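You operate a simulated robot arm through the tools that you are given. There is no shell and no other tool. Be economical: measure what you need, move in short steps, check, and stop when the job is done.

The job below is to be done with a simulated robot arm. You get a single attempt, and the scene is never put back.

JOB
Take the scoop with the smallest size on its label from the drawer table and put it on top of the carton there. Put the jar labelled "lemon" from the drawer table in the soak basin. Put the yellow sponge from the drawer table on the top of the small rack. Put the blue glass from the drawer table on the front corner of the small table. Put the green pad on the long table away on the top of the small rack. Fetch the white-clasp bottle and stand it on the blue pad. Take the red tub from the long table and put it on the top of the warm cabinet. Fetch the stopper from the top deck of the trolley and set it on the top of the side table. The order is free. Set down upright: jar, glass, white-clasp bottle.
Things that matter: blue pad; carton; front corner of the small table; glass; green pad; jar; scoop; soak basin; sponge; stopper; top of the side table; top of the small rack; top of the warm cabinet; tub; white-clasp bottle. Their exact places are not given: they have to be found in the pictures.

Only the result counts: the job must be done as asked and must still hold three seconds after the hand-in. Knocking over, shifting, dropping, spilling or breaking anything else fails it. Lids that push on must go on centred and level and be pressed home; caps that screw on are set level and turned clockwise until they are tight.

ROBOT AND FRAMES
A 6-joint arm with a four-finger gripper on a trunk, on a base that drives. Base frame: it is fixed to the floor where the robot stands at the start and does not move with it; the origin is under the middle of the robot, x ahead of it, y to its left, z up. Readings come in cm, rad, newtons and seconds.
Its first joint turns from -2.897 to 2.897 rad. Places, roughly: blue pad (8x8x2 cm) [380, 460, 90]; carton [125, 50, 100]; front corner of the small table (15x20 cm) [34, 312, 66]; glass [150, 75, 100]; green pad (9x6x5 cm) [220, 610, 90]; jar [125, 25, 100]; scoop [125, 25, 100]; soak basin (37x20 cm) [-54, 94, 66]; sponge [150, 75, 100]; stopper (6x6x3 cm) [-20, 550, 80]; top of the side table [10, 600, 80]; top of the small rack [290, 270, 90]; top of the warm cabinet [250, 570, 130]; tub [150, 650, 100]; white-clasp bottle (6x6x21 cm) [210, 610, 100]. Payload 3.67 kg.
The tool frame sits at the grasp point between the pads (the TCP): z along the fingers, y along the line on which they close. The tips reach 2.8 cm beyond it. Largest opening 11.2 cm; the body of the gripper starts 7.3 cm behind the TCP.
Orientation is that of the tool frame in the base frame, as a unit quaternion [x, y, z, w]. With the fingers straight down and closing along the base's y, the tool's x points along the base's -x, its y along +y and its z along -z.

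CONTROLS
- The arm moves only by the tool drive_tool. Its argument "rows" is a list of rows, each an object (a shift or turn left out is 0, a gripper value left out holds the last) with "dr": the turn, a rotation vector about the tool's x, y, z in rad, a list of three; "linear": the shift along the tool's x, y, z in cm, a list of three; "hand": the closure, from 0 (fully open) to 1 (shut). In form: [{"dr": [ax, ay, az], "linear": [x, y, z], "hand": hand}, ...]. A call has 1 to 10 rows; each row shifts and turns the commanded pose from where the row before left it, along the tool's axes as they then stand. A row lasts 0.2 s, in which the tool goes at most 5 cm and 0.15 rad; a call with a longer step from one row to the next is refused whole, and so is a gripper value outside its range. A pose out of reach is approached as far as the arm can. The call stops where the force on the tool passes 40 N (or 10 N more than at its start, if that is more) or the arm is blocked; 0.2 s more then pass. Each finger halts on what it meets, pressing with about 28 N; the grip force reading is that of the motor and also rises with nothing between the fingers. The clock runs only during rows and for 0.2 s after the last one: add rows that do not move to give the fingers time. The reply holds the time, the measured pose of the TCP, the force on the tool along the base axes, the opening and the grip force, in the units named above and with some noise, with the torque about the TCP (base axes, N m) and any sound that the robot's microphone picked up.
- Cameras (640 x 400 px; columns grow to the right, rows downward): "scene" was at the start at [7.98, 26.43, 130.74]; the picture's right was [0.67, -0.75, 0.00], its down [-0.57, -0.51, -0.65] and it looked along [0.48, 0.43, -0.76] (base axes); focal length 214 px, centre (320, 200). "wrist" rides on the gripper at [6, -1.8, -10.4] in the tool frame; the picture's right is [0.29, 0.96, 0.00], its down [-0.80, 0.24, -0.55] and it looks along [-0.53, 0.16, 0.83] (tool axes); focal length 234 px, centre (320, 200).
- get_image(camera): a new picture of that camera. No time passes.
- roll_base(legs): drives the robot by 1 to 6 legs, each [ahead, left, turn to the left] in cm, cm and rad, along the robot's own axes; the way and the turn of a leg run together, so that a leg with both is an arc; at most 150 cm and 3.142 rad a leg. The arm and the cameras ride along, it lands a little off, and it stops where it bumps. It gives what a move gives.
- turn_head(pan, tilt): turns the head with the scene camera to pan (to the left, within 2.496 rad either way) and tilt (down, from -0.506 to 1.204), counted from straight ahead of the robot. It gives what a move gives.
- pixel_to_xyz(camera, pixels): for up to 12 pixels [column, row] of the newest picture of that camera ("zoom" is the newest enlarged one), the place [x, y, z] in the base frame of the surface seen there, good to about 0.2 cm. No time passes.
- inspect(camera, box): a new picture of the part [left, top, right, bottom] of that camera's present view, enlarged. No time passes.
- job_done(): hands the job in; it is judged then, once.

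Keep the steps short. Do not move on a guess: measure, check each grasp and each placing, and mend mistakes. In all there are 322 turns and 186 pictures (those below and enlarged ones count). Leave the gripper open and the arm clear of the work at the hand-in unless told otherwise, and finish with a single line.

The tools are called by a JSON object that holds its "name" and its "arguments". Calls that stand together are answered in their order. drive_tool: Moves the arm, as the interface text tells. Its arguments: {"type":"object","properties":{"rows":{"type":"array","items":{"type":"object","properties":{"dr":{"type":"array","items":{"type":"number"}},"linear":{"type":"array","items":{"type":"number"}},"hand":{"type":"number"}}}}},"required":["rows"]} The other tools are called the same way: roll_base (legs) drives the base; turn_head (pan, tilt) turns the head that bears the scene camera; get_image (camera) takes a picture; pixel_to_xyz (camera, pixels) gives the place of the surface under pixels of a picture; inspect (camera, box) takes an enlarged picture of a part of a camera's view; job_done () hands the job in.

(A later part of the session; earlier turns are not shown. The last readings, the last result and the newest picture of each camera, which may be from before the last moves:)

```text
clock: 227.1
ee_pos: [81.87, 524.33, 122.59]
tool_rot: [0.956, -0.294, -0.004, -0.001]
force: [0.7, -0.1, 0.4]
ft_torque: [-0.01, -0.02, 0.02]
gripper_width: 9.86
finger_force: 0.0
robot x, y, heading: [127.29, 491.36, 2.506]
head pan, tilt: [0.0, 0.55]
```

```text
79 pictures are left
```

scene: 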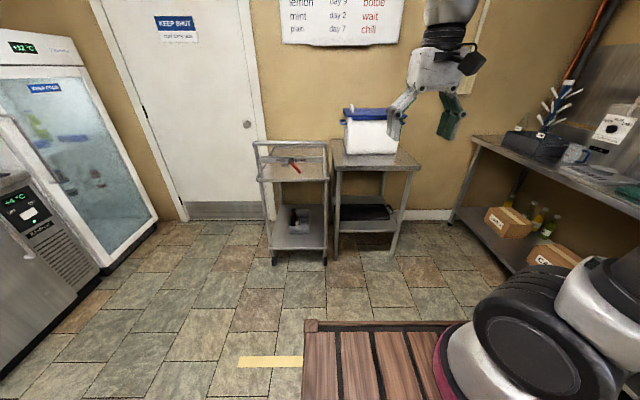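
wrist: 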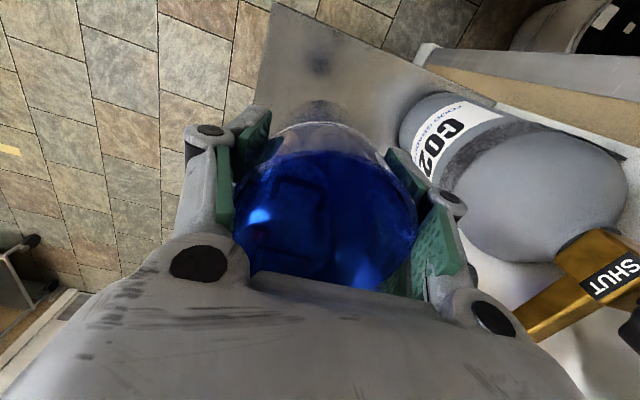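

{"name": "inspect", "arguments": {"camera": "scene", "box": [240, 90, 430, 210]}}

{"name": "pixel_to_xyz", "arguments": {"camera": "scene", "pixels": [[294, 165], [293, 160], [285, 172], [270, 178], [322, 176], [262, 148], [390, 165], [410, 165], [340, 168], [370, 140], [345, 150], [300, 172]]}}

```text
3.33 times, centred on (335, 150) of scene
```

zoom: 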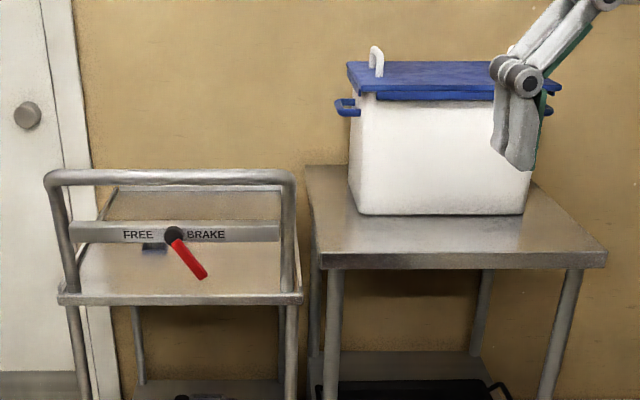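

```text
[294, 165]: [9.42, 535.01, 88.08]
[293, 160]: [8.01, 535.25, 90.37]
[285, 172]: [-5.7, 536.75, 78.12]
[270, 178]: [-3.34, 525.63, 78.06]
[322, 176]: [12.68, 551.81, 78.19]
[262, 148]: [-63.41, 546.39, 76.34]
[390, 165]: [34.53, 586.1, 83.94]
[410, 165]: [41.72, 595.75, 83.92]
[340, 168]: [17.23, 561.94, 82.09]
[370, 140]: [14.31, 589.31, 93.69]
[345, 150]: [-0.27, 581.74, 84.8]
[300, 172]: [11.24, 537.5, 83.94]
```

{"name": "pixel_to_xyz", "arguments": {"camera": "scene", "pixels": [[100, 268], [155, 225], [20, 290], [250, 170], [262, 220], [275, 262], [325, 262], [395, 255]]}}

{"name": "roll_base", "arguments": {"legs": [[0, 0, 0.03], [55, 30, 0]]}}

{"name": "get_image", "arguments": {"camera": "wrist"}}

{"name": "turn_head", "arguments": {"pan": -0.1, "tilt": 0.7}}

{"name": "get_image", "arguments": {"camera": "scene"}}

```text
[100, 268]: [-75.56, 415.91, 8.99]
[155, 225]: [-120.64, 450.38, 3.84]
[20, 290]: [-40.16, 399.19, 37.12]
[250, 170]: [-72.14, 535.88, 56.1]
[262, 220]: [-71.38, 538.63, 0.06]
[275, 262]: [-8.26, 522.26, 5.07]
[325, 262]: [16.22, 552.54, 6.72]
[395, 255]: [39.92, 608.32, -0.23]
```

```text
clock: 230.9
ee_pos: [18.49, 529.16, 122.59]
tool_rot: [0.962, -0.272, -0.004, 0.001]
force: [0.3, 0.2, 0.2]
ft_torque: [0.01, 0.0, 0.0]
gripper_width: 9.88
finger_force: 0.1
robot x, y, heading: [65.41, 498.32, 2.546]
head pan, tilt: [0.0, 0.55]
```

```text
77 pictures are left
```

wrist: 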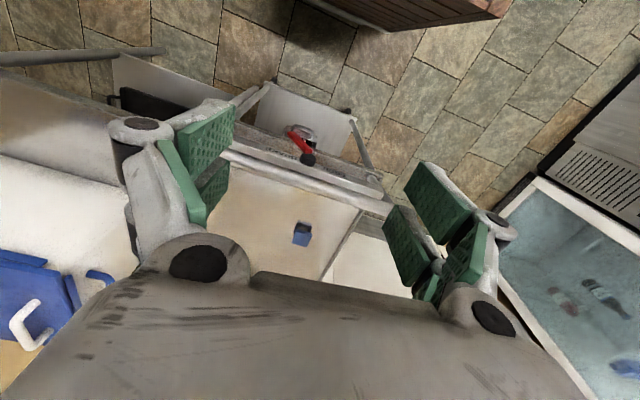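

```text
clock: 231.7
ee_pos: [18.33, 529.17, 122.56]
tool_rot: [0.962, -0.273, -0.003, 0.0]
force: [-0.1, 0.6, 0.7]
ft_torque: [0.02, 0.03, 0.01]
gripper_width: 9.87
finger_force: 0.1
robot x, y, heading: [65.37, 498.55, 2.55]
head pan, tilt: [-0.099, 0.7]
```

```text
76 pictures are left
```

scene: 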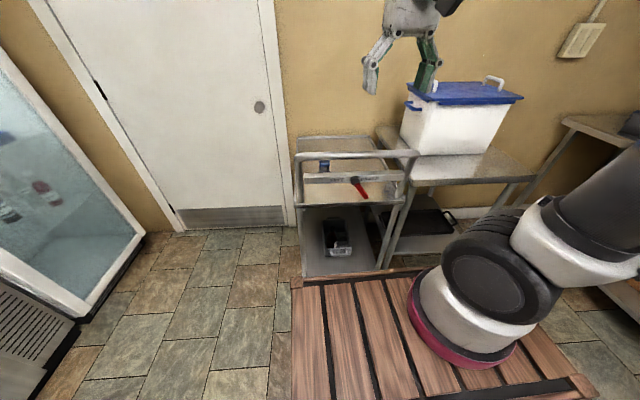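

{"name": "inspect", "arguments": {"camera": "wrist", "box": [250, 190, 360, 260]}}

{"name": "pixel_to_xyz", "arguments": {"camera": "wrist", "pixels": [[303, 229], [302, 240], [295, 238], [310, 240], [302, 222], [320, 240], [280, 225], [310, 165], [350, 205], [240, 160]]}}

{"name": "pixel_to_xyz", "arguments": {"camera": "scene", "pixels": [[350, 154], [300, 158], [415, 155], [325, 166], [330, 148], [460, 165], [500, 165], [425, 150], [520, 165], [440, 175]]}}

```text
5.71 times, centred on (305, 225) of wrist
```

zoom: 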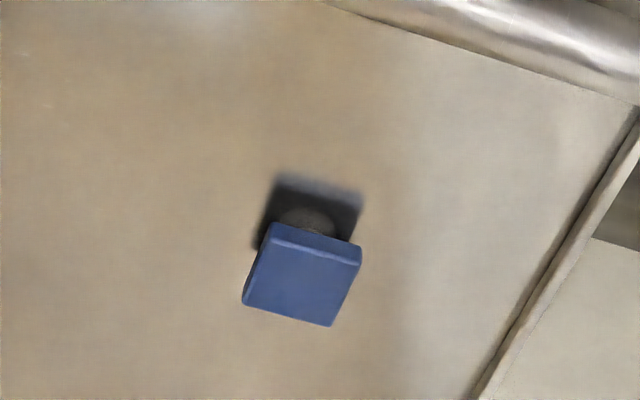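

```text
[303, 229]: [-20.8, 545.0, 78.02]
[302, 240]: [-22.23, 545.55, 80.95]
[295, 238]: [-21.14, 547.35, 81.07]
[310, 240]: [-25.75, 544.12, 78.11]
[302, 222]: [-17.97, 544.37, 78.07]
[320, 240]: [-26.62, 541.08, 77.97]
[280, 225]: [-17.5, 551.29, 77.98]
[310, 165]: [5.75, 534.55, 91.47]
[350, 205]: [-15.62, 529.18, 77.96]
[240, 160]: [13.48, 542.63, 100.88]
```

```text
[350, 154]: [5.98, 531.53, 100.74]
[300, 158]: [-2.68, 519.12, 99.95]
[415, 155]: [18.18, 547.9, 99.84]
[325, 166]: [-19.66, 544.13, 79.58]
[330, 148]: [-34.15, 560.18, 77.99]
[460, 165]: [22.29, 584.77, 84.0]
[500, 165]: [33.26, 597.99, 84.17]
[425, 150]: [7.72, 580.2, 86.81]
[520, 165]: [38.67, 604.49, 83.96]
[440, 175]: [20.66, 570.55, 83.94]
```

Stopper top centre ≈ (-21.6, 545.8, 81), edges parallel to the fingers. Advance 12 cm, then move over it (trolley bar z≈101 cleared).

{"name": "roll_base", "arguments": {"legs": [[12, 0, 0]]}}

{"name": "drive_tool", "arguments": {"rows": [{"linear": [-4.3, 0.9, 0]}, {"linear": [-4.3, 1, 0]}, {"linear": [-4.3, 1, 0]}, {"linear": [-4.3, 1, 1]}, {"linear": [-4.3, 1, 2]}, {"linear": [-4.2, 1, 2]}]}}

{"name": "get_image", "arguments": {"camera": "wrist"}}

```text
clock: 232.9
ee_pos: [8.18, 536.02, 122.69]
tool_rot: [0.962, -0.272, -0.003, 0.001]
force: [-0.2, 1.0, 0.3]
ft_torque: [-0.03, -0.03, 0.01]
gripper_width: 9.84
finger_force: 0.1
robot x, y, heading: [55.47, 504.85, 2.543]
head pan, tilt: [-0.099, 0.7]
```

```text
clock: 234.3
ee_pos: [-16.84, 544.57, 117.95]
tool_rot: [0.962, -0.274, -0.005, 0.0]
force: [0.9, -0.1, 1.2]
ft_torque: [-0.02, 0.07, 0.04]
gripper_width: 9.85
finger_force: 0.0
robot x, y, heading: [55.18, 505.08, 2.546]
head pan, tilt: [-0.099, 0.7]
```

```text
74 pictures are left
```

wrist: 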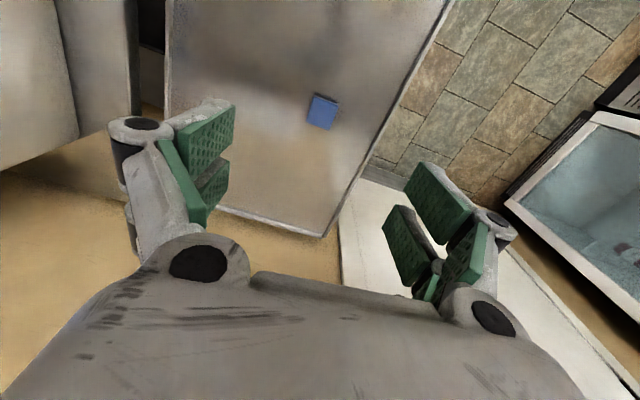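

{"name": "pixel_to_xyz", "arguments": {"camera": "wrist", "pixels": [[322, 111], [315, 98], [334, 103], [327, 127], [310, 119]]}}

```text
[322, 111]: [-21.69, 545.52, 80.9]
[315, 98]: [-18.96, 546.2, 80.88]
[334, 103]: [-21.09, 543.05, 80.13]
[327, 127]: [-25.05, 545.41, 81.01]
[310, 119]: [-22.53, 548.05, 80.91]
```

{"name": "drive_tool", "arguments": {"rows": [{"linear": [-4.5, 1.7, 0], "hand": 0.3}, {"linear": [-0.3, 0, 4.5]}, {"linear": [0, 0, 4.5]}, {"linear": [0, 0, 4.5]}, {"linear": [0, 0, 4.5]}, {"linear": [0, 0, 4.5]}, {"linear": [0, 0, 4.5]}, {"linear": [0, 0, 4.5]}, {"linear": [0, 0, 3]}]}}

{"name": "get_image", "arguments": {"camera": "wrist"}}

```text
clock: 236.3
ee_pos: [-21.83, 545.61, 83.08]
tool_rot: [0.962, -0.272, -0.004, -0.001]
force: [-0.3, 0.5, 0.0]
ft_torque: [0.02, -0.04, 0.01]
gripper_width: 7.81
finger_force: 0.1
robot x, y, heading: [55.55, 505.15, 2.545]
head pan, tilt: [-0.099, 0.7]
```

```text
73 pictures are left
```

wrist: 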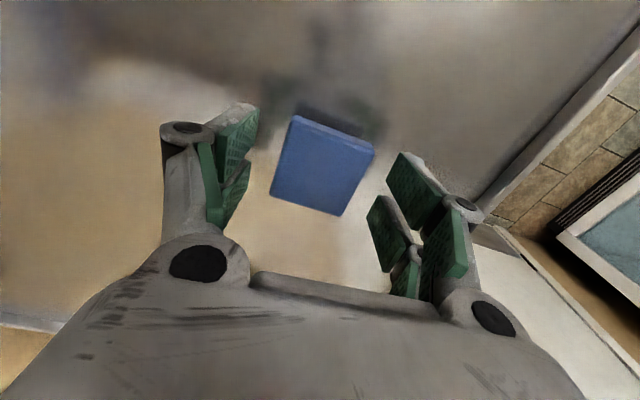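

{"name": "drive_tool", "arguments": {"rows": [{"linear": [0, 0, 1.6]}, {"hand": 1}, {}, {}, {"linear": [0, 0, -3]}, {"linear": [0, 0, -4.5]}, {"linear": [0, 0, -4.5]}, {"linear": [0, 0, -4.5]}, {"linear": [0, 0, -4.5]}]}}

{"name": "get_image", "arguments": {"camera": "wrist"}}

```text
clock: 238.3
ee_pos: [-21.75, 545.56, 102.69]
tool_rot: [0.962, -0.272, -0.004, 0.0]
force: [-0.2, 0.4, -0.2]
ft_torque: [0.01, -0.02, -0.02]
gripper_width: 5.08
finger_force: 27.8
robot x, y, heading: [55.54, 505.05, 2.548]
head pan, tilt: [-0.099, 0.7]
```

```text
72 pictures are left
```

wrist: 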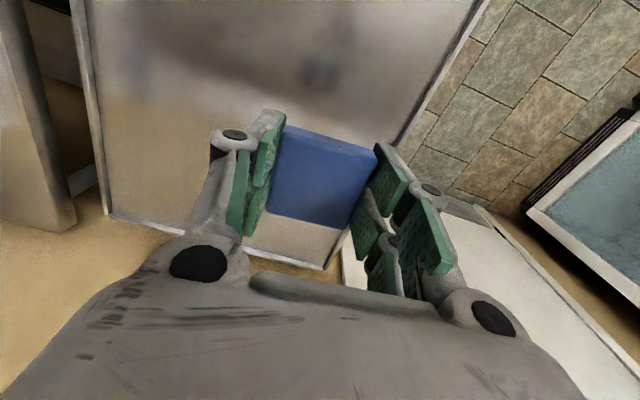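

Stopper held. Raise, pull back clear of the trolley bar, then strafe the base right 50 cm to the side table.

{"name": "drive_tool", "arguments": {"rows": [{"linear": [0, 0, -4.5]}, {"linear": [0, 0, -4.5]}, {"linear": [0, 0, -4.5]}, {"linear": [2, 0, -3]}, {"linear": [4.5, 0, 0]}, {"linear": [4.5, 0, 0]}, {"linear": [4.5, 0, 0]}, {"linear": [4.5, 0, 0]}, {"linear": [4.5, 0, 0]}, {"linear": [4.5, 0, 0]}]}}

{"name": "roll_base", "arguments": {"legs": [[0, -55, 0]]}}

{"name": "get_image", "arguments": {"camera": "wrist"}}

{"name": "turn_head", "arguments": {"pan": -0.2, "tilt": 0.6}}

{"name": "get_image", "arguments": {"camera": "scene"}}

```text
clock: 240.5
ee_pos: [2.95, 530.35, 119.17]
tool_rot: [0.962, -0.274, -0.003, -0.001]
force: [-1.3, -0.2, -1.6]
ft_torque: [0.0, -0.08, 0.01]
gripper_width: 5.09
finger_force: 27.9
robot x, y, heading: [55.35, 505.02, 2.551]
head pan, tilt: [-0.099, 0.7]
```

```text
clock: 243.7
ee_pos: [33.31, 575.6, 119.19]
tool_rot: [0.963, -0.271, -0.003, -0.001]
force: [0.2, -0.2, -1.6]
ft_torque: [0.03, -0.03, 0.01]
gripper_width: 5.12
finger_force: 27.3
robot x, y, heading: [85.86, 550.65, 2.551]
head pan, tilt: [-0.099, 0.7]
```

```text
71 pictures are left
```

wrist: 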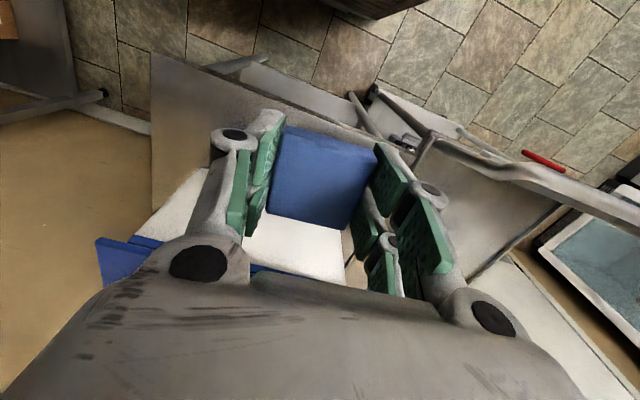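

```text
clock: 244.3
ee_pos: [33.37, 575.64, 119.12]
tool_rot: [0.962, -0.272, -0.003, -0.001]
force: [0.6, -0.4, -0.6]
ft_torque: [0.01, -0.01, 0.0]
gripper_width: 5.09
finger_force: 27.9
robot x, y, heading: [85.83, 550.77, 2.551]
head pan, tilt: [-0.201, 0.6]
```

```text
70 pictures are left
```

scene: 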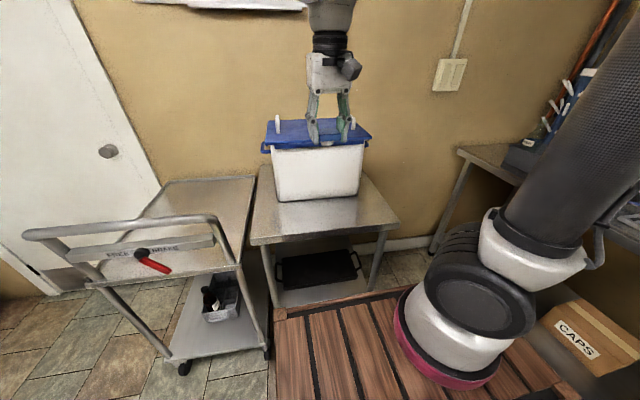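

{"name": "pixel_to_xyz", "arguments": {"camera": "scene", "pixels": [[276, 203], [358, 197], [264, 238], [390, 218], [320, 145], [320, 215], [375, 205], [262, 205], [320, 230], [365, 140]]}}

```text
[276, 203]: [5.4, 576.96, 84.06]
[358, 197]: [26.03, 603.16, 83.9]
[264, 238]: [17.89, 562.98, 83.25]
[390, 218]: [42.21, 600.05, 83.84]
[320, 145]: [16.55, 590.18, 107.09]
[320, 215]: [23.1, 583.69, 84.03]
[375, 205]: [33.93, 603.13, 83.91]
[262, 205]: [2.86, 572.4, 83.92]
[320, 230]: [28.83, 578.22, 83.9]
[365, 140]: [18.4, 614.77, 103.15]
```

{"name": "drive_tool", "arguments": {"rows": [{"linear": [-3.9, -1, 0]}, {"linear": [-3.8, -1, 0]}, {"linear": [-3.8, -1.1, 0]}, {"linear": [0, 0, 4.5]}, {"linear": [0, 0, 4.5]}, {"linear": [0, 0, 4.5]}, {"linear": [0, 0, 4.5]}, {"linear": [0, 0, 4.5]}, {"linear": [0, 0, 4.5]}]}}

{"name": "inspect", "arguments": {"camera": "scene", "box": [240, 100, 420, 260]}}

```text
clock: 246.3
ee_pos: [24.96, 584.41, 92.19]
tool_rot: [0.962, -0.272, -0.004, 0.0]
force: [0.6, 0.3, 0.1]
ft_torque: [0.02, 0.01, 0.0]
gripper_width: 5.12
finger_force: 28.1
robot x, y, heading: [85.82, 550.89, 2.553]
head pan, tilt: [-0.201, 0.6]
```

```text
2.50 times, centred on (330, 180) of scene
```

zoom: 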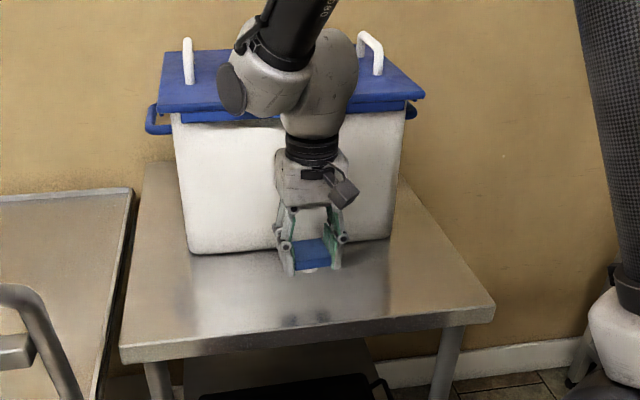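

Good. Lower 4.5 more to contact, release, rise.

{"name": "drive_tool", "arguments": {"rows": [{"linear": [0, 0, 3.8]}, {"linear": [0, 0, 0.5]}, {"linear": [0, 0, 0.3]}, {}]}}

{"name": "drive_tool", "arguments": {"rows": [{"hand": 0.4}, {}, {"linear": [0, 0, -3]}, {"linear": [0, 0, -4.5]}, {"linear": [1, 0, -4.5]}, {"linear": [1, 0, -4.5]}, {"linear": [1, 0, -4.5]}, {"linear": [1, 0, -4.5]}, {"linear": [1, 0, -4.5]}, {"linear": [1, 0, -4.5]}]}}

{"name": "inspect", "arguments": {"camera": "scene", "box": [240, 100, 420, 260]}}

```text
clock: 247.3
ee_pos: [25.0, 584.37, 87.64]
tool_rot: [0.962, -0.272, -0.005, 0.0]
force: [1.9, -1.1, 10.9]
ft_torque: [0.1, 0.07, -0.01]
gripper_width: 5.09
finger_force: 28.0
robot x, y, heading: [85.7, 550.68, 2.548]
head pan, tilt: [-0.201, 0.6]
```

```text
clock: 249.5
ee_pos: [30.43, 581.17, 122.27]
tool_rot: [0.962, -0.272, -0.003, 0.0]
force: [0.4, -0.1, -0.8]
ft_torque: [-0.04, -0.03, -0.02]
gripper_width: 6.74
finger_force: 0.0
robot x, y, heading: [85.49, 550.5, 2.548]
head pan, tilt: [-0.201, 0.6]
```

```text
2.50 times, centred on (330, 180) of scene
```

zoom: 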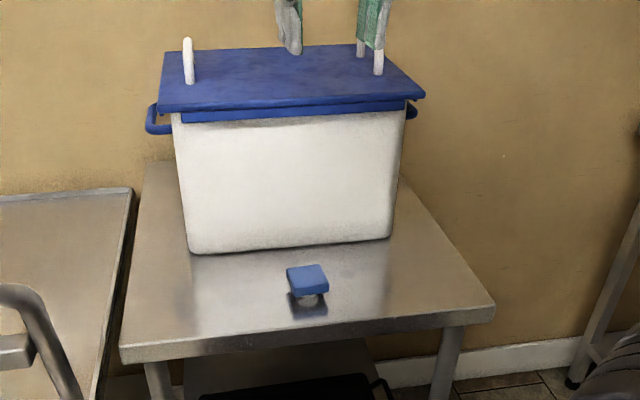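

Stopper placed. Turn right to face the long table.

{"name": "roll_base", "arguments": {"legs": [[-15, 0, 0], [0, 0, -1.575]]}}

{"name": "turn_head", "arguments": {"pan": -0.2, "tilt": 0.5}}

{"name": "get_image", "arguments": {"camera": "scene"}}

{"name": "inspect", "arguments": {"camera": "scene", "box": [80, 110, 440, 260]}}

```text
clock: 254.7
ee_pos: [129.21, 597.48, 122.26]
tool_rot: [-0.482, 0.876, 0.002, 0.002]
force: [0.2, 0.5, 0.2]
ft_torque: [-0.02, 0.01, -0.02]
gripper_width: 6.71
finger_force: 0.1
robot x, y, heading: [98.16, 542.33, 0.969]
head pan, tilt: [-0.201, 0.6]
```

```text
clock: 255.4
ee_pos: [129.35, 597.38, 122.23]
tool_rot: [-0.482, 0.876, 0.003, 0.002]
force: [0.1, 0.5, -0.1]
ft_torque: [-0.01, -0.04, -0.04]
gripper_width: 6.73
finger_force: 0.0
robot x, y, heading: [97.83, 542.21, 0.969]
head pan, tilt: [-0.201, 0.499]
```

```text
67 pictures are left
```

scene: 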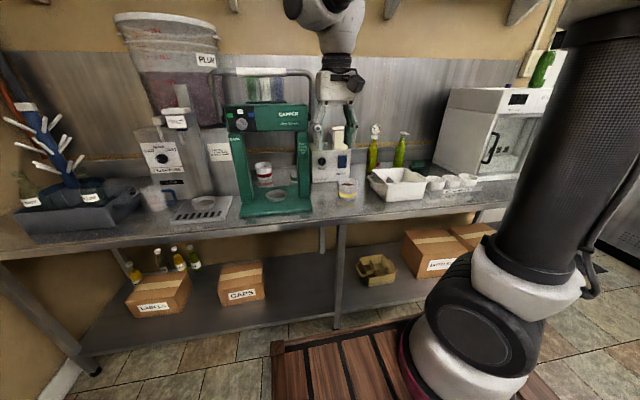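

```text
1.78 times, centred on (260, 185) of scene
```

zoom: 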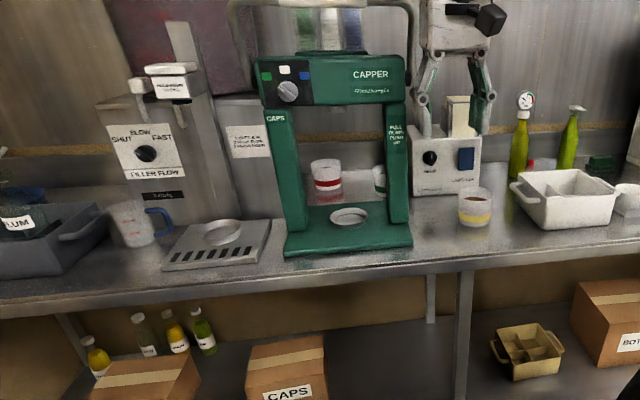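

{"name": "pixel_to_xyz", "arguments": {"camera": "zoom", "pixels": [[325, 165], [326, 183], [380, 180], [475, 210], [290, 235], [410, 235], [285, 130], [395, 130], [335, 80], [350, 215], [445, 165], [330, 275]]}}

{"name": "inspect", "arguments": {"camera": "scene", "box": [220, 140, 350, 220]}}

```text
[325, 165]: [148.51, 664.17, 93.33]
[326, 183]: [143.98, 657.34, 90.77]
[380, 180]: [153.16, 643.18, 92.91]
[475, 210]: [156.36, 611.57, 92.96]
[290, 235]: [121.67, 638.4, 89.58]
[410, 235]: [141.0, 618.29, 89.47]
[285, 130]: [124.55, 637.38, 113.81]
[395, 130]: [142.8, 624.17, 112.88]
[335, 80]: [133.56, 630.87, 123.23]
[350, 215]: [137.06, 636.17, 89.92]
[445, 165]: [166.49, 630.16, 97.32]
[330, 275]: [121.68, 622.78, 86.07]
```

```text
4.92 times, centred on (285, 180) of scene
```

zoom: 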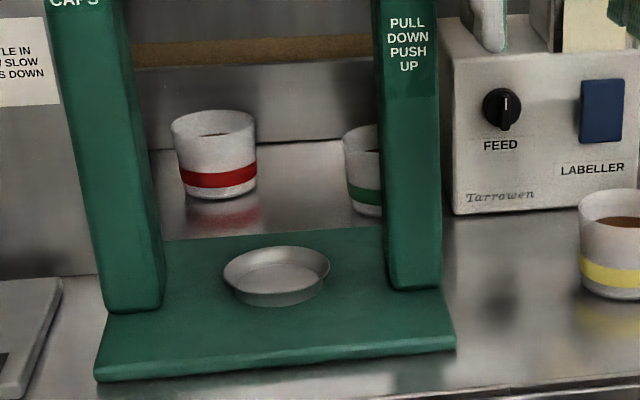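

Red tub stands behind the capper; need to know the arm's axis position to plan a tilted approach. Measure the arm base ring.

{"name": "turn_head", "arguments": {"pan": -0.7, "tilt": 1.15}}

{"name": "get_image", "arguments": {"camera": "scene"}}

{"name": "pixel_to_xyz", "arguments": {"camera": "scene", "pixels": [[320, 160], [330, 178], [350, 187], [375, 180], [395, 165], [400, 145], [210, 205], [265, 292], [435, 157], [466, 248], [285, 290]]}}

```text
clock: 256.4
ee_pos: [129.19, 597.43, 122.32]
tool_rot: [-0.483, 0.876, 0.003, 0.002]
force: [0.2, -0.3, 0.6]
ft_torque: [-0.01, -0.02, -0.03]
gripper_width: 6.74
finger_force: 0.0
robot x, y, heading: [97.99, 542.54, 0.964]
head pan, tilt: [-0.7, 1.15]
```

```text
64 pictures are left
```

scene: 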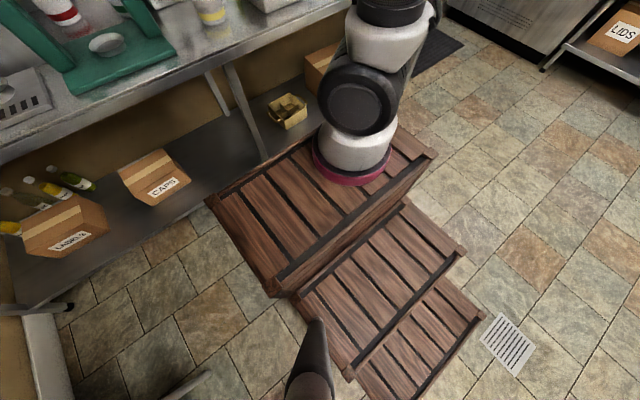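

```text
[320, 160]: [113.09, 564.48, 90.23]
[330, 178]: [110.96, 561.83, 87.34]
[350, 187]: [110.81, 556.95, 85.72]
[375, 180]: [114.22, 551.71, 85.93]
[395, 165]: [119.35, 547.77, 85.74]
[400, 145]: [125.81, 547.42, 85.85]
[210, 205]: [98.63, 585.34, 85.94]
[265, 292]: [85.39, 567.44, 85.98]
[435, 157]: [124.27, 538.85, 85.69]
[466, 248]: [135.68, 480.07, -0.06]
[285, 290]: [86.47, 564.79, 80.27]
```

Arm base axis is at about (26 ahead, 10 right) of the robot origin. The tub behind the capper needs a tilted approach from the right; first do the easier long-table items. Strafe right 55.

{"name": "roll_base", "arguments": {"legs": [[0, -50, 0], [10, 0, 0]]}}

{"name": "turn_head", "arguments": {"pan": 0.0, "tilt": 0.5}}

{"name": "get_image", "arguments": {"camera": "scene"}}

{"name": "inspect", "arguments": {"camera": "scene", "box": [150, 80, 450, 230]}}

```text
clock: 260.1
ee_pos: [176.11, 577.08, 122.32]
tool_rot: [-0.479, 0.878, 0.003, 0.003]
force: [0.3, 0.7, 1.4]
ft_torque: [-0.02, 0.07, 0.0]
gripper_width: 6.71
finger_force: 0.0
robot x, y, heading: [144.55, 522.55, 0.96]
head pan, tilt: [-0.7, 1.15]
```

```text
clock: 261.2
ee_pos: [175.93, 577.06, 122.33]
tool_rot: [-0.479, 0.878, 0.003, 0.004]
force: [-0.3, 0.1, -0.5]
ft_torque: [0.0, -0.05, -0.02]
gripper_width: 6.73
finger_force: 0.1
robot x, y, heading: [144.31, 522.66, 0.956]
head pan, tilt: [0.0, 0.499]
```

```text
63 pictures are left
```

scene: 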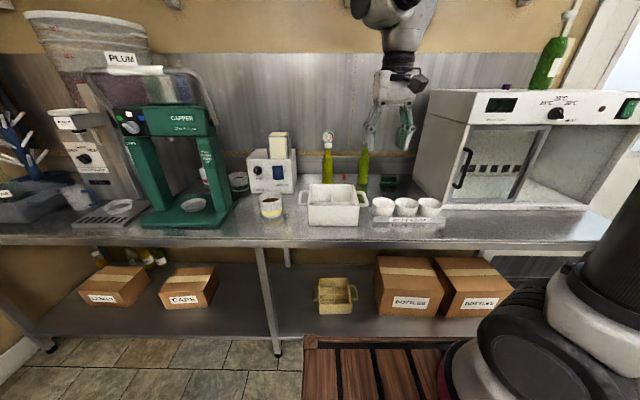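

```text
2.13 times, centred on (300, 155) of scene
```

zoom: 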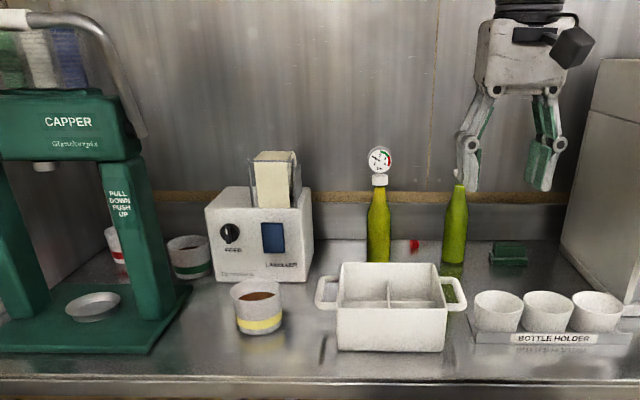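

{"name": "inspect", "arguments": {"camera": "scene", "box": [300, 120, 440, 210]}}

{"name": "inspect", "arguments": {"camera": "scene", "box": [500, 20, 600, 100]}}

{"name": "pixel_to_xyz", "arguments": {"camera": "scene", "pixels": [[327, 172], [363, 165], [388, 180], [388, 187], [327, 140], [345, 178], [385, 205], [430, 207], [330, 215], [560, 85], [480, 95], [460, 200]]}}

```text
4.44 times, centred on (370, 165) of scene
```

zoom: 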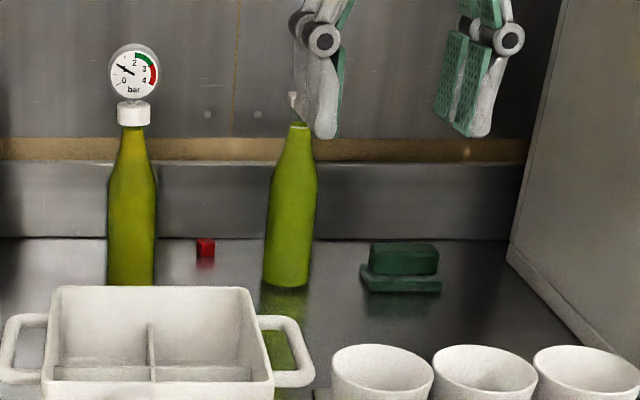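

```text
5.00 times, centred on (550, 60) of scene
```

zoom: 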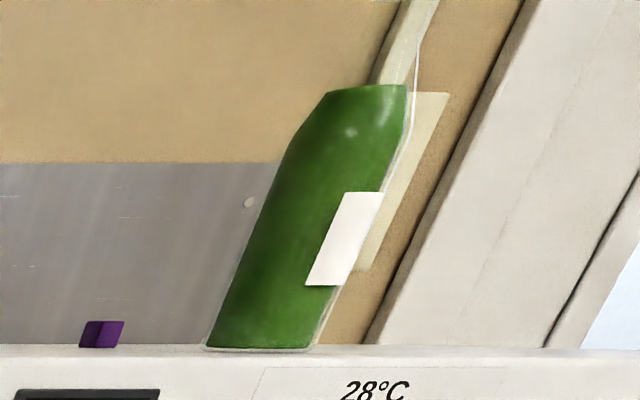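

```text
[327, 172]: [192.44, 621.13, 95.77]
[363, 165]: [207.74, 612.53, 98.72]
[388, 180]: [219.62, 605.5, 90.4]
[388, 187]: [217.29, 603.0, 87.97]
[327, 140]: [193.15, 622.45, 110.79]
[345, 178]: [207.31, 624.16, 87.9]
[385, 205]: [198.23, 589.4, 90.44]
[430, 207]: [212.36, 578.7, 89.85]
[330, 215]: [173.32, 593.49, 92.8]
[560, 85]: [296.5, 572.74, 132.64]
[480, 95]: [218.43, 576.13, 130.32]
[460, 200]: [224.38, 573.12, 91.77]
```

The clasp bottle is at ≈(209.8, 614); green pad at ≈(219.6,605.5). Drive ahead 18 and tilt the tool ~43° forward for a side grasp of the bottle.

{"name": "roll_base", "arguments": {"legs": [[17, 0, 0.012]]}}

{"name": "drive_tool", "arguments": {"rows": [{"dr": [0, -0.15, 0], "hand": 0.1}, {"dr": [0, -0.15, 0]}, {"dr": [0, -0.15, 0]}, {"dr": [0, -0.15, 0]}, {"dr": [0, -0.15, 0]}]}}

{"name": "get_image", "arguments": {"camera": "wrist"}}

{"name": "get_image", "arguments": {"camera": "scene"}}

```text
clock: 262.6
ee_pos: [185.14, 591.61, 122.23]
tool_rot: [-0.486, 0.874, 0.003, 0.003]
force: [0.6, 0.3, 0.1]
ft_torque: [-0.01, 0.0, 0.03]
gripper_width: 6.7
finger_force: 0.1
robot x, y, heading: [154.01, 536.44, 0.971]
head pan, tilt: [0.0, 0.499]
```

```text
clock: 263.9
ee_pos: [185.17, 591.59, 122.2]
tool_rot: [-0.451, 0.812, 0.18, 0.323]
force: [-0.4, 0.0, -0.2]
ft_torque: [-0.01, -0.02, 0.0]
gripper_width: 10.08
finger_force: 0.1
robot x, y, heading: [154.04, 536.58, 0.966]
head pan, tilt: [0.0, 0.499]
```

```text
59 pictures are left
```

wrist: 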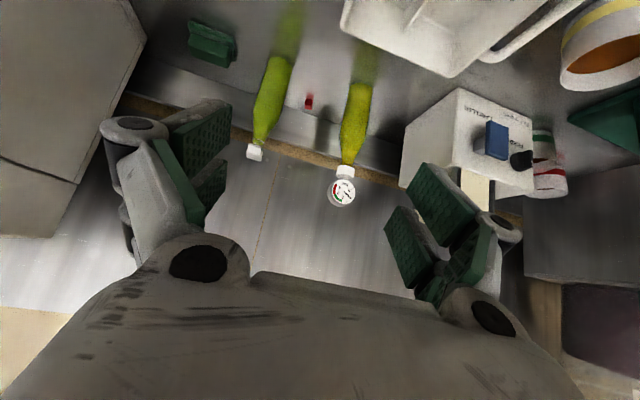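

```text
58 pictures are left
```

scene: 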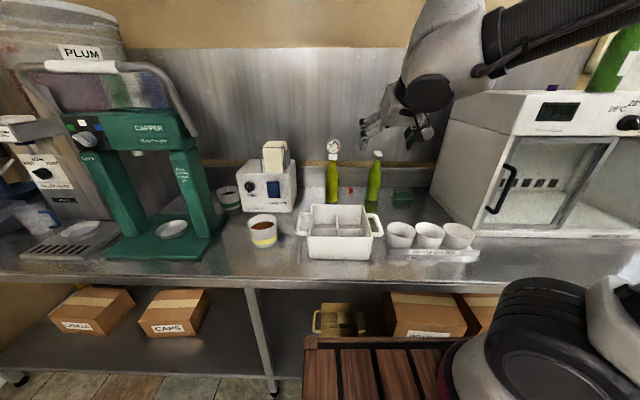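

{"name": "pixel_to_xyz", "arguments": {"camera": "wrist", "pixels": [[272, 95], [266, 115], [255, 152], [282, 85], [258, 100], [212, 40], [550, 182], [543, 145], [548, 168], [308, 100]]}}

{"name": "pixel_to_xyz", "arguments": {"camera": "scene", "pixels": [[374, 185], [375, 172], [378, 155], [374, 196], [372, 215], [340, 205], [380, 222], [400, 240], [445, 225], [405, 195]]}}

```text
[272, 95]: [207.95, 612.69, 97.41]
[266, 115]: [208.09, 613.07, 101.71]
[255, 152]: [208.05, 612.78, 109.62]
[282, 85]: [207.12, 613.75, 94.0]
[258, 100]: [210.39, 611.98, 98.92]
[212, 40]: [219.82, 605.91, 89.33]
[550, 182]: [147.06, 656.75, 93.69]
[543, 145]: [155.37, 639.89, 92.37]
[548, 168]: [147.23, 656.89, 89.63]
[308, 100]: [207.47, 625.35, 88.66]
```

```text
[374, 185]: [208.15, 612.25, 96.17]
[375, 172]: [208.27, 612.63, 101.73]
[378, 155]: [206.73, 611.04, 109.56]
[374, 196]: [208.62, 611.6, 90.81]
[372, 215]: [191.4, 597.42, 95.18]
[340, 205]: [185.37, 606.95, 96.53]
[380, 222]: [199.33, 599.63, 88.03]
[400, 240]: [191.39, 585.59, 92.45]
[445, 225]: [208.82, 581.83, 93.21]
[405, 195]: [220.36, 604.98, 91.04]
```

Approach along the tool axis: first align, then go to the pre-grasp point.

{"name": "drive_tool", "arguments": {"rows": [{"linear": [-2.4, -3.85, 0]}, {"linear": [-2.4, -3.85, 0]}, {"linear": [0, 0, 4.5]}, {"linear": [0, 0, 4.5]}, {"linear": [0, 0, 4.5]}, {"linear": [0, 0, 4.5]}, {"linear": [0, 0, 2.7]}]}}

{"name": "get_image", "arguments": {"camera": "wrist"}}

```text
clock: 265.4
ee_pos: [200.99, 602.81, 110.54]
tool_rot: [-0.45, 0.813, 0.18, 0.323]
force: [0.2, -0.2, 0.4]
ft_torque: [-0.01, 0.0, -0.01]
gripper_width: 10.08
finger_force: 0.0
robot x, y, heading: [154.01, 536.96, 0.972]
head pan, tilt: [0.0, 0.499]
```

```text
57 pictures are left
```

wrist: 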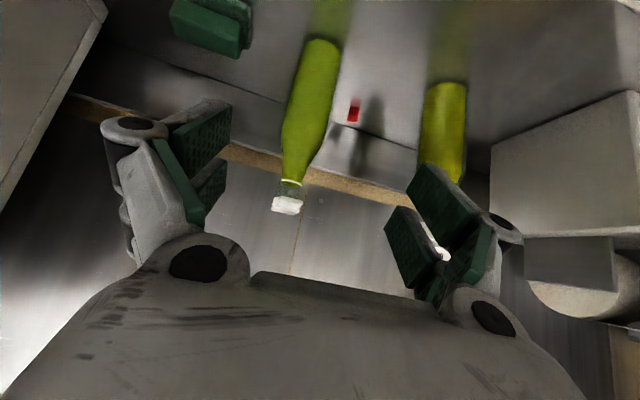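

{"name": "drive_tool", "arguments": {"rows": [{"linear": [0, 0, 4]}, {"linear": [0, 0, 4]}, {"linear": [0, 0, 4]}]}}

{"name": "get_image", "arguments": {"camera": "wrist"}}

```text
clock: 266.2
ee_pos: [201.95, 609.82, 102.95]
tool_rot: [-0.45, 0.813, 0.18, 0.324]
force: [-0.3, -0.7, 1.4]
ft_torque: [0.0, 0.0, 0.01]
gripper_width: 10.07
finger_force: 0.0
out of reach, approached as far as the arm can: row 1, 2, 3
robot x, y, heading: [154.46, 536.34, 0.968]
head pan, tilt: [0.0, 0.499]
```

```text
56 pictures are left
```

wrist: 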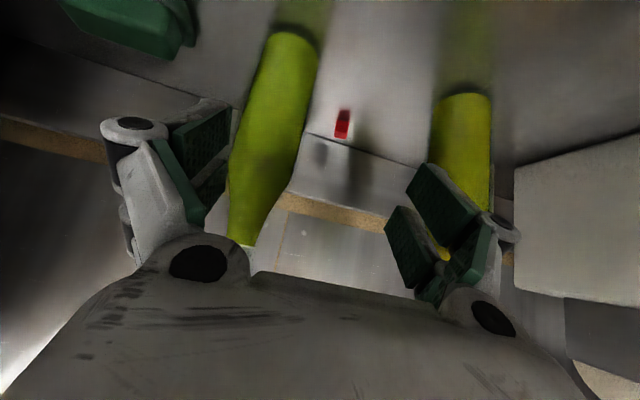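

The arm ran to a limit and drifted left. Back off, shift the base right 12 cm so the target lies further left of the arm axis.

{"name": "drive_tool", "arguments": {"rows": [{"linear": [0, 0, -4]}, {"linear": [0, 0, -4]}, {"linear": [0, 0, -4]}]}}

{"name": "roll_base", "arguments": {"legs": [[0, -10, 0]]}}

```text
clock: 267.1
ee_pos: [197.47, 602.9, 111.51]
tool_rot: [-0.45, 0.813, 0.179, 0.323]
force: [0.9, -0.2, -0.5]
ft_torque: [0.02, 0.02, 0.03]
gripper_width: 10.09
finger_force: 0.1
robot x, y, heading: [154.34, 536.49, 0.966]
head pan, tilt: [0.0, 0.499]
```

```text
clock: 268.2
ee_pos: [206.13, 596.87, 111.55]
tool_rot: [-0.448, 0.814, 0.179, 0.323]
force: [0.6, -0.1, -0.5]
ft_torque: [0.0, -0.02, 0.01]
gripper_width: 10.1
finger_force: 0.0
robot x, y, heading: [162.72, 530.84, 0.968]
head pan, tilt: [0.0, 0.499]
```

{"name": "drive_tool", "arguments": {"rows": [{"linear": [-0.4, 3.6, 1.1]}, {"linear": [-0.4, 3.6, 1.2]}, {"linear": [0, 0, 4]}, {"linear": [0, 0, 4]}, {"linear": [0, 0, 4]}]}}

{"name": "get_image", "arguments": {"camera": "wrist"}}

```text
clock: 269.4
ee_pos: [205.57, 609.63, 101.9]
tool_rot: [-0.449, 0.814, 0.179, 0.323]
force: [-0.6, -0.3, 1.3]
ft_torque: [-0.02, -0.03, -0.03]
gripper_width: 10.08
finger_force: 0.0
robot x, y, heading: [162.11, 530.47, 0.968]
head pan, tilt: [0.0, 0.499]
```

```text
55 pictures are left
```

wrist: 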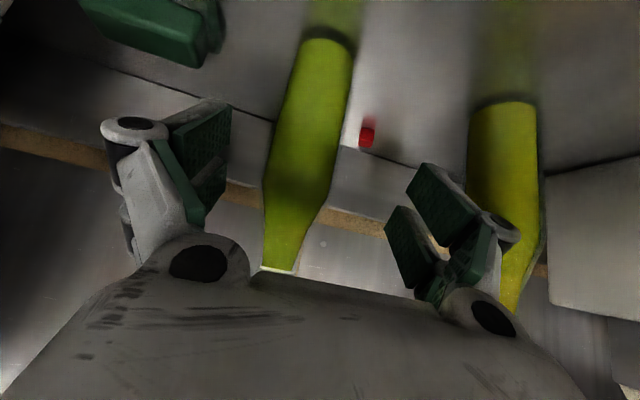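

Works now. Advance the last 7.8 cm and close.

{"name": "drive_tool", "arguments": {"rows": [{"linear": [0, 0, 4]}, {"linear": [0, 0, 3.8]}, {"hand": 1}, {}, {}]}}

{"name": "get_image", "arguments": {"camera": "wrist"}}

{"name": "inspect", "arguments": {"camera": "scene", "box": [280, 110, 480, 260]}}

```text
clock: 270.6
ee_pos: [208.31, 614.15, 96.2]
tool_rot: [-0.449, 0.813, 0.179, 0.323]
force: [0.6, 1.8, 1.6]
ft_torque: [0.34, -0.17, -0.05]
gripper_width: 5.92
finger_force: 28.1
robot x, y, heading: [162.69, 530.67, 0.963]
head pan, tilt: [0.0, 0.499]
```

```text
54 pictures are left
```

wrist: 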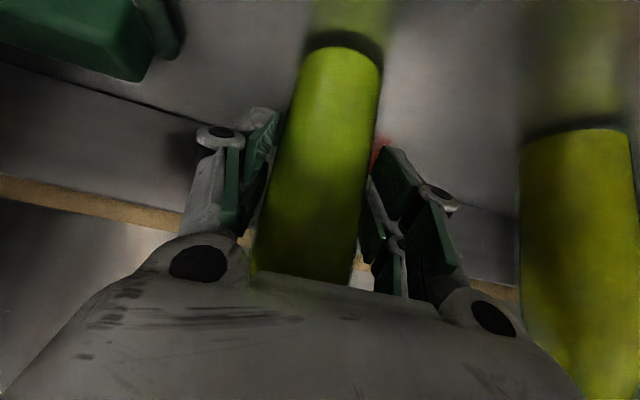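

```text
2.67 times, centred on (380, 185) of scene
```

zoom: 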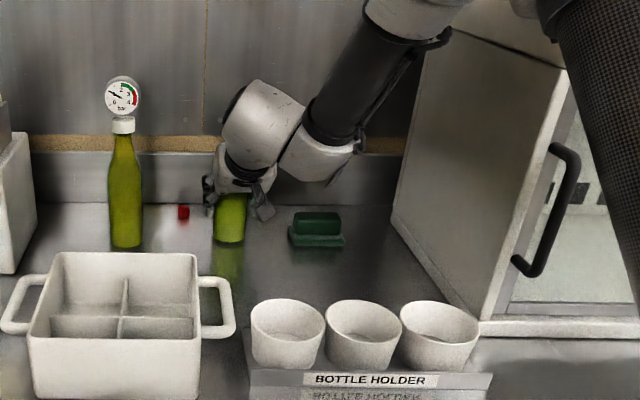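

Bottle gripped, base 8.3 cm below TCP. Lift straight up (in base frame) ~22 cm.

{"name": "drive_tool", "arguments": {"rows": [{"linear": [-1.4, 0, -1.5]}, {"linear": [-3.1, 0, -3.26]}, {"linear": [-3.1, 0, -3.26]}, {"linear": [-3.1, 0, -3.26]}, {"linear": [-3.1, 0, -3.26]}, {"linear": [-3.1, 0, -3.26]}]}}

{"name": "get_image", "arguments": {"camera": "scene"}}

```text
clock: 272.0
ee_pos: [208.61, 614.4, 120.49]
tool_rot: [-0.449, 0.813, 0.179, 0.323]
force: [-0.3, 0.7, -6.4]
ft_torque: [-0.05, 0.02, -0.01]
gripper_width: 5.91
finger_force: 28.0
robot x, y, heading: [162.37, 530.71, 0.969]
head pan, tilt: [0.0, 0.499]
```

```text
52 pictures are left
```

scene: 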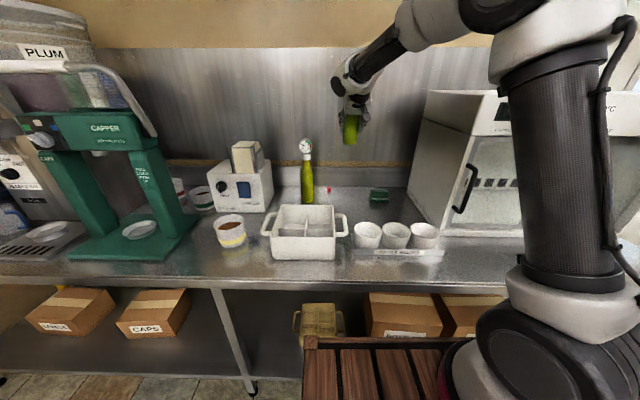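

Retract the bottle 25 cm, then drive back, over to the right, and turn toward the bench.

{"name": "drive_tool", "arguments": {"rows": [{"linear": [3.04, 0, -2.88]}, {"linear": [3.04, 0, -2.88]}, {"linear": [3.04, 0, -2.88]}, {"linear": [3.04, 0, -2.88]}, {"linear": [3.04, 0, -2.88]}, {"linear": [3.04, 0, -2.88]}]}}

{"name": "roll_base", "arguments": {"legs": [[-40, 0, 0], [0, -75, 0], [0, 0, -1.57]]}}

{"name": "turn_head", "arguments": {"pan": 0.4, "tilt": 0.5}}

{"name": "get_image", "arguments": {"camera": "scene"}}

```text
clock: 273.4
ee_pos: [195.13, 592.97, 120.67]
tool_rot: [-0.449, 0.814, 0.179, 0.323]
force: [0.4, 0.1, -6.6]
ft_torque: [-0.06, 0.01, 0.01]
gripper_width: 5.93
finger_force: 28.2
robot x, y, heading: [162.31, 531.04, 0.96]
head pan, tilt: [0.0, 0.499]
```

```text
clock: 283.4
ee_pos: [264.68, 421.64, 120.72]
tool_rot: [0.258, 0.892, -0.103, 0.355]
force: [-0.5, 0.1, -6.2]
ft_torque: [0.03, 0.07, -0.03]
gripper_width: 5.92
finger_force: 28.3
robot x, y, heading: [202.48, 454.25, -0.602]
head pan, tilt: [0.0, 0.499]
```

```text
clock: 284.3
ee_pos: [264.72, 421.78, 120.75]
tool_rot: [0.257, 0.893, -0.101, 0.355]
force: [0.4, -0.6, -7.1]
ft_torque: [0.09, 0.04, -0.02]
gripper_width: 5.91
finger_force: 27.4
robot x, y, heading: [202.44, 454.03, -0.602]
head pan, tilt: [0.4, 0.499]
```

```text
51 pictures are left
```

scene: 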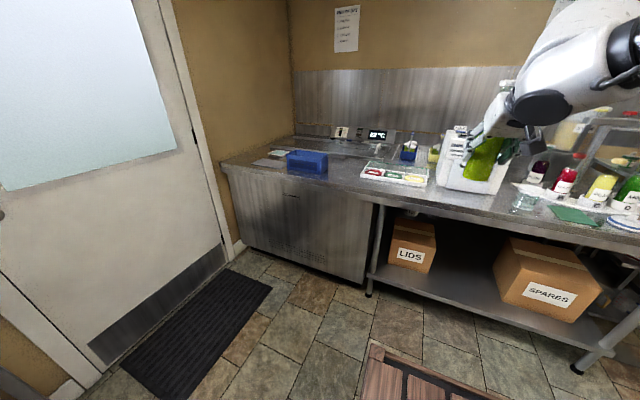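

{"name": "inspect", "arguments": {"camera": "scene", "box": [220, 110, 460, 210]}}

{"name": "pixel_to_xyz", "arguments": {"camera": "scene", "pixels": [[307, 155], [280, 152], [268, 163], [245, 163], [395, 172], [407, 150], [300, 188], [370, 200], [295, 170], [325, 168], [340, 165], [460, 170]]}}

```text
2.67 times, centred on (340, 160) of scene
```

zoom: 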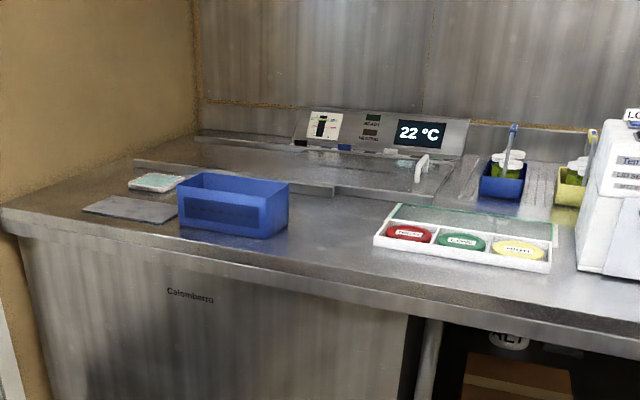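

```text
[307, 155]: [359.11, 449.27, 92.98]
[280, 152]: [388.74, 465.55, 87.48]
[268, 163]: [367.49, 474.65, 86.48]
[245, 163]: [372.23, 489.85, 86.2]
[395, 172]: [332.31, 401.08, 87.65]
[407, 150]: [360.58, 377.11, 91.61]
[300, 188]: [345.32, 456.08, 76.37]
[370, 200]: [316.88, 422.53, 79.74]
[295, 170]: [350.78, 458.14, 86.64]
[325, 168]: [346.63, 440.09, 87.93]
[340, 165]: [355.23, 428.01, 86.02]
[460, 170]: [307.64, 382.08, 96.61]
```

{"name": "roll_base", "arguments": {"legs": [[40, 0, 0], [0, 75, 0]]}}

{"name": "turn_head", "arguments": {"pan": -0.1, "tilt": 0.6}}

{"name": "get_image", "arguments": {"camera": "scene"}}

```text
clock: 290.0
ee_pos: [337.13, 456.51, 120.64]
tool_rot: [0.251, 0.895, -0.099, 0.356]
force: [-0.6, 0.3, -5.7]
ft_torque: [0.08, 0.03, 0.01]
gripper_width: 5.94
finger_force: 28.3
robot x, y, heading: [274.15, 487.93, -0.585]
head pan, tilt: [0.4, 0.499]
stopped in leg 2: the robot was blocked; the commanded pose is now the measured one
```

```text
clock: 290.9
ee_pos: [337.04, 456.47, 120.88]
tool_rot: [0.251, 0.895, -0.099, 0.356]
force: [0.6, 0.5, -5.3]
ft_torque: [0.05, 0.04, 0.0]
gripper_width: 5.9
finger_force: 28.3
robot x, y, heading: [274.42, 488.23, -0.589]
head pan, tilt: [-0.099, 0.6]
```

```text
49 pictures are left
```

scene: 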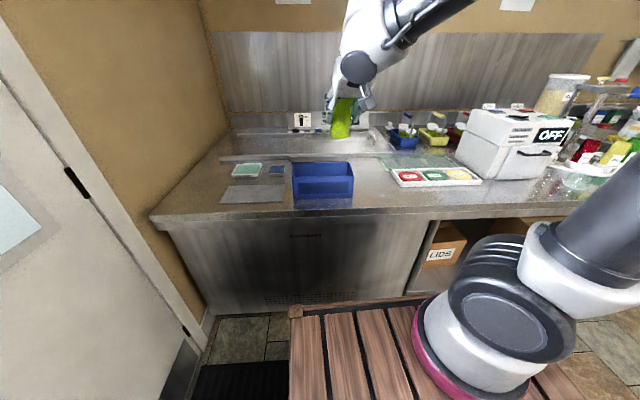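

{"name": "inspect", "arguments": {"camera": "scene", "box": [210, 130, 370, 230]}}

{"name": "pixel_to_xyz", "arguments": {"camera": "scene", "pixels": [[278, 169], [272, 165], [285, 166], [270, 174], [286, 173], [247, 170], [293, 163], [322, 170], [353, 165], [250, 195], [320, 195]]}}

```text
4.00 times, centred on (290, 180) of scene
```

zoom: 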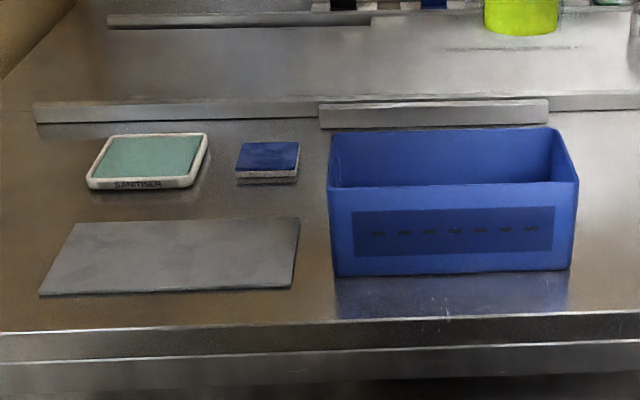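

```text
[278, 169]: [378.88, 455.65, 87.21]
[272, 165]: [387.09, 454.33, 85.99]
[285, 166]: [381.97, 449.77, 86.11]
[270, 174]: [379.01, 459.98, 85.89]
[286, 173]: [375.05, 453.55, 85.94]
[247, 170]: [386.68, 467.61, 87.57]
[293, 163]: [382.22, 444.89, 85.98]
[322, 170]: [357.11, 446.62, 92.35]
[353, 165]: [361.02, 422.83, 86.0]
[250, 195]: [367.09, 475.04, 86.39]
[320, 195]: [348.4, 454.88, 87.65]
```

{"name": "pixel_to_xyz", "arguments": {"camera": "zoom", "pixels": [[268, 156], [247, 146], [295, 146], [240, 167], [294, 168], [268, 146], [266, 167], [266, 182]]}}

```text
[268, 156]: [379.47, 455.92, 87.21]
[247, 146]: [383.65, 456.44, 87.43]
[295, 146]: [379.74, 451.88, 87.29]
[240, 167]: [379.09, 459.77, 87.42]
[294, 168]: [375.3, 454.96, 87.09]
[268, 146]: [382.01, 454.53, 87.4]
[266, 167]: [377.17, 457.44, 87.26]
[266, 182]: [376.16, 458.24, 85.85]
```

Blue pad found: centre ≈ (379.5, 455.8), top z 87.3. Move base ahead 13, left 24.

{"name": "roll_base", "arguments": {"legs": [[13, 0, -0.014], [0, 24, 0]]}}

{"name": "get_image", "arguments": {"camera": "wrist"}}

```text
clock: 293.6
ee_pos: [360.75, 468.09, 120.76]
tool_rot: [0.256, 0.893, -0.101, 0.356]
force: [-0.1, -0.1, -5.6]
ft_torque: [0.06, 0.1, 0.05]
gripper_width: 5.9
finger_force: 28.1
robot x, y, heading: [298.82, 500.61, -0.6]
head pan, tilt: [-0.099, 0.6]
```

```text
47 pictures are left
```

wrist: 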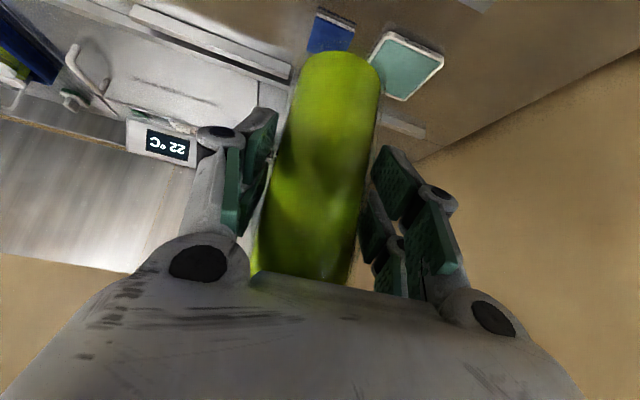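

{"name": "pixel_to_xyz", "arguments": {"camera": "wrist", "pixels": [[318, 12], [353, 24], [346, 48], [310, 44], [330, 32], [355, 20]]}}

{"name": "inspect", "arguments": {"camera": "wrist", "box": [280, 0, 400, 75]}}

```text
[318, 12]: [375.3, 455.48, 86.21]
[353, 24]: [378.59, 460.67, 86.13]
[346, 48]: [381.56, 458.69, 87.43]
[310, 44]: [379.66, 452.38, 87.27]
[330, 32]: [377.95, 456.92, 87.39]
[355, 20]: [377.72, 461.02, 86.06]
```

```text
5.33 times, centred on (340, 38) of wrist
```

zoom: 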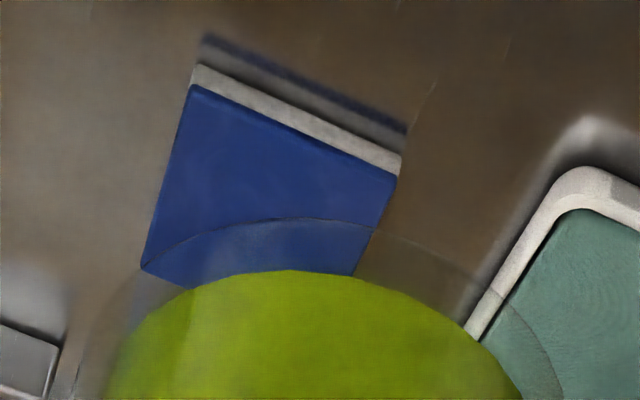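

{"name": "pixel_to_xyz", "arguments": {"camera": "zoom", "pixels": [[198, 97], [388, 180], [150, 262], [350, 262], [270, 180]]}}

```text
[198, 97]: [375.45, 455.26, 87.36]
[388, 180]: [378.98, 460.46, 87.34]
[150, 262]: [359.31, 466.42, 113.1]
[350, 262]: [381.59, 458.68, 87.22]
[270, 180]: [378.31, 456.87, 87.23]
```

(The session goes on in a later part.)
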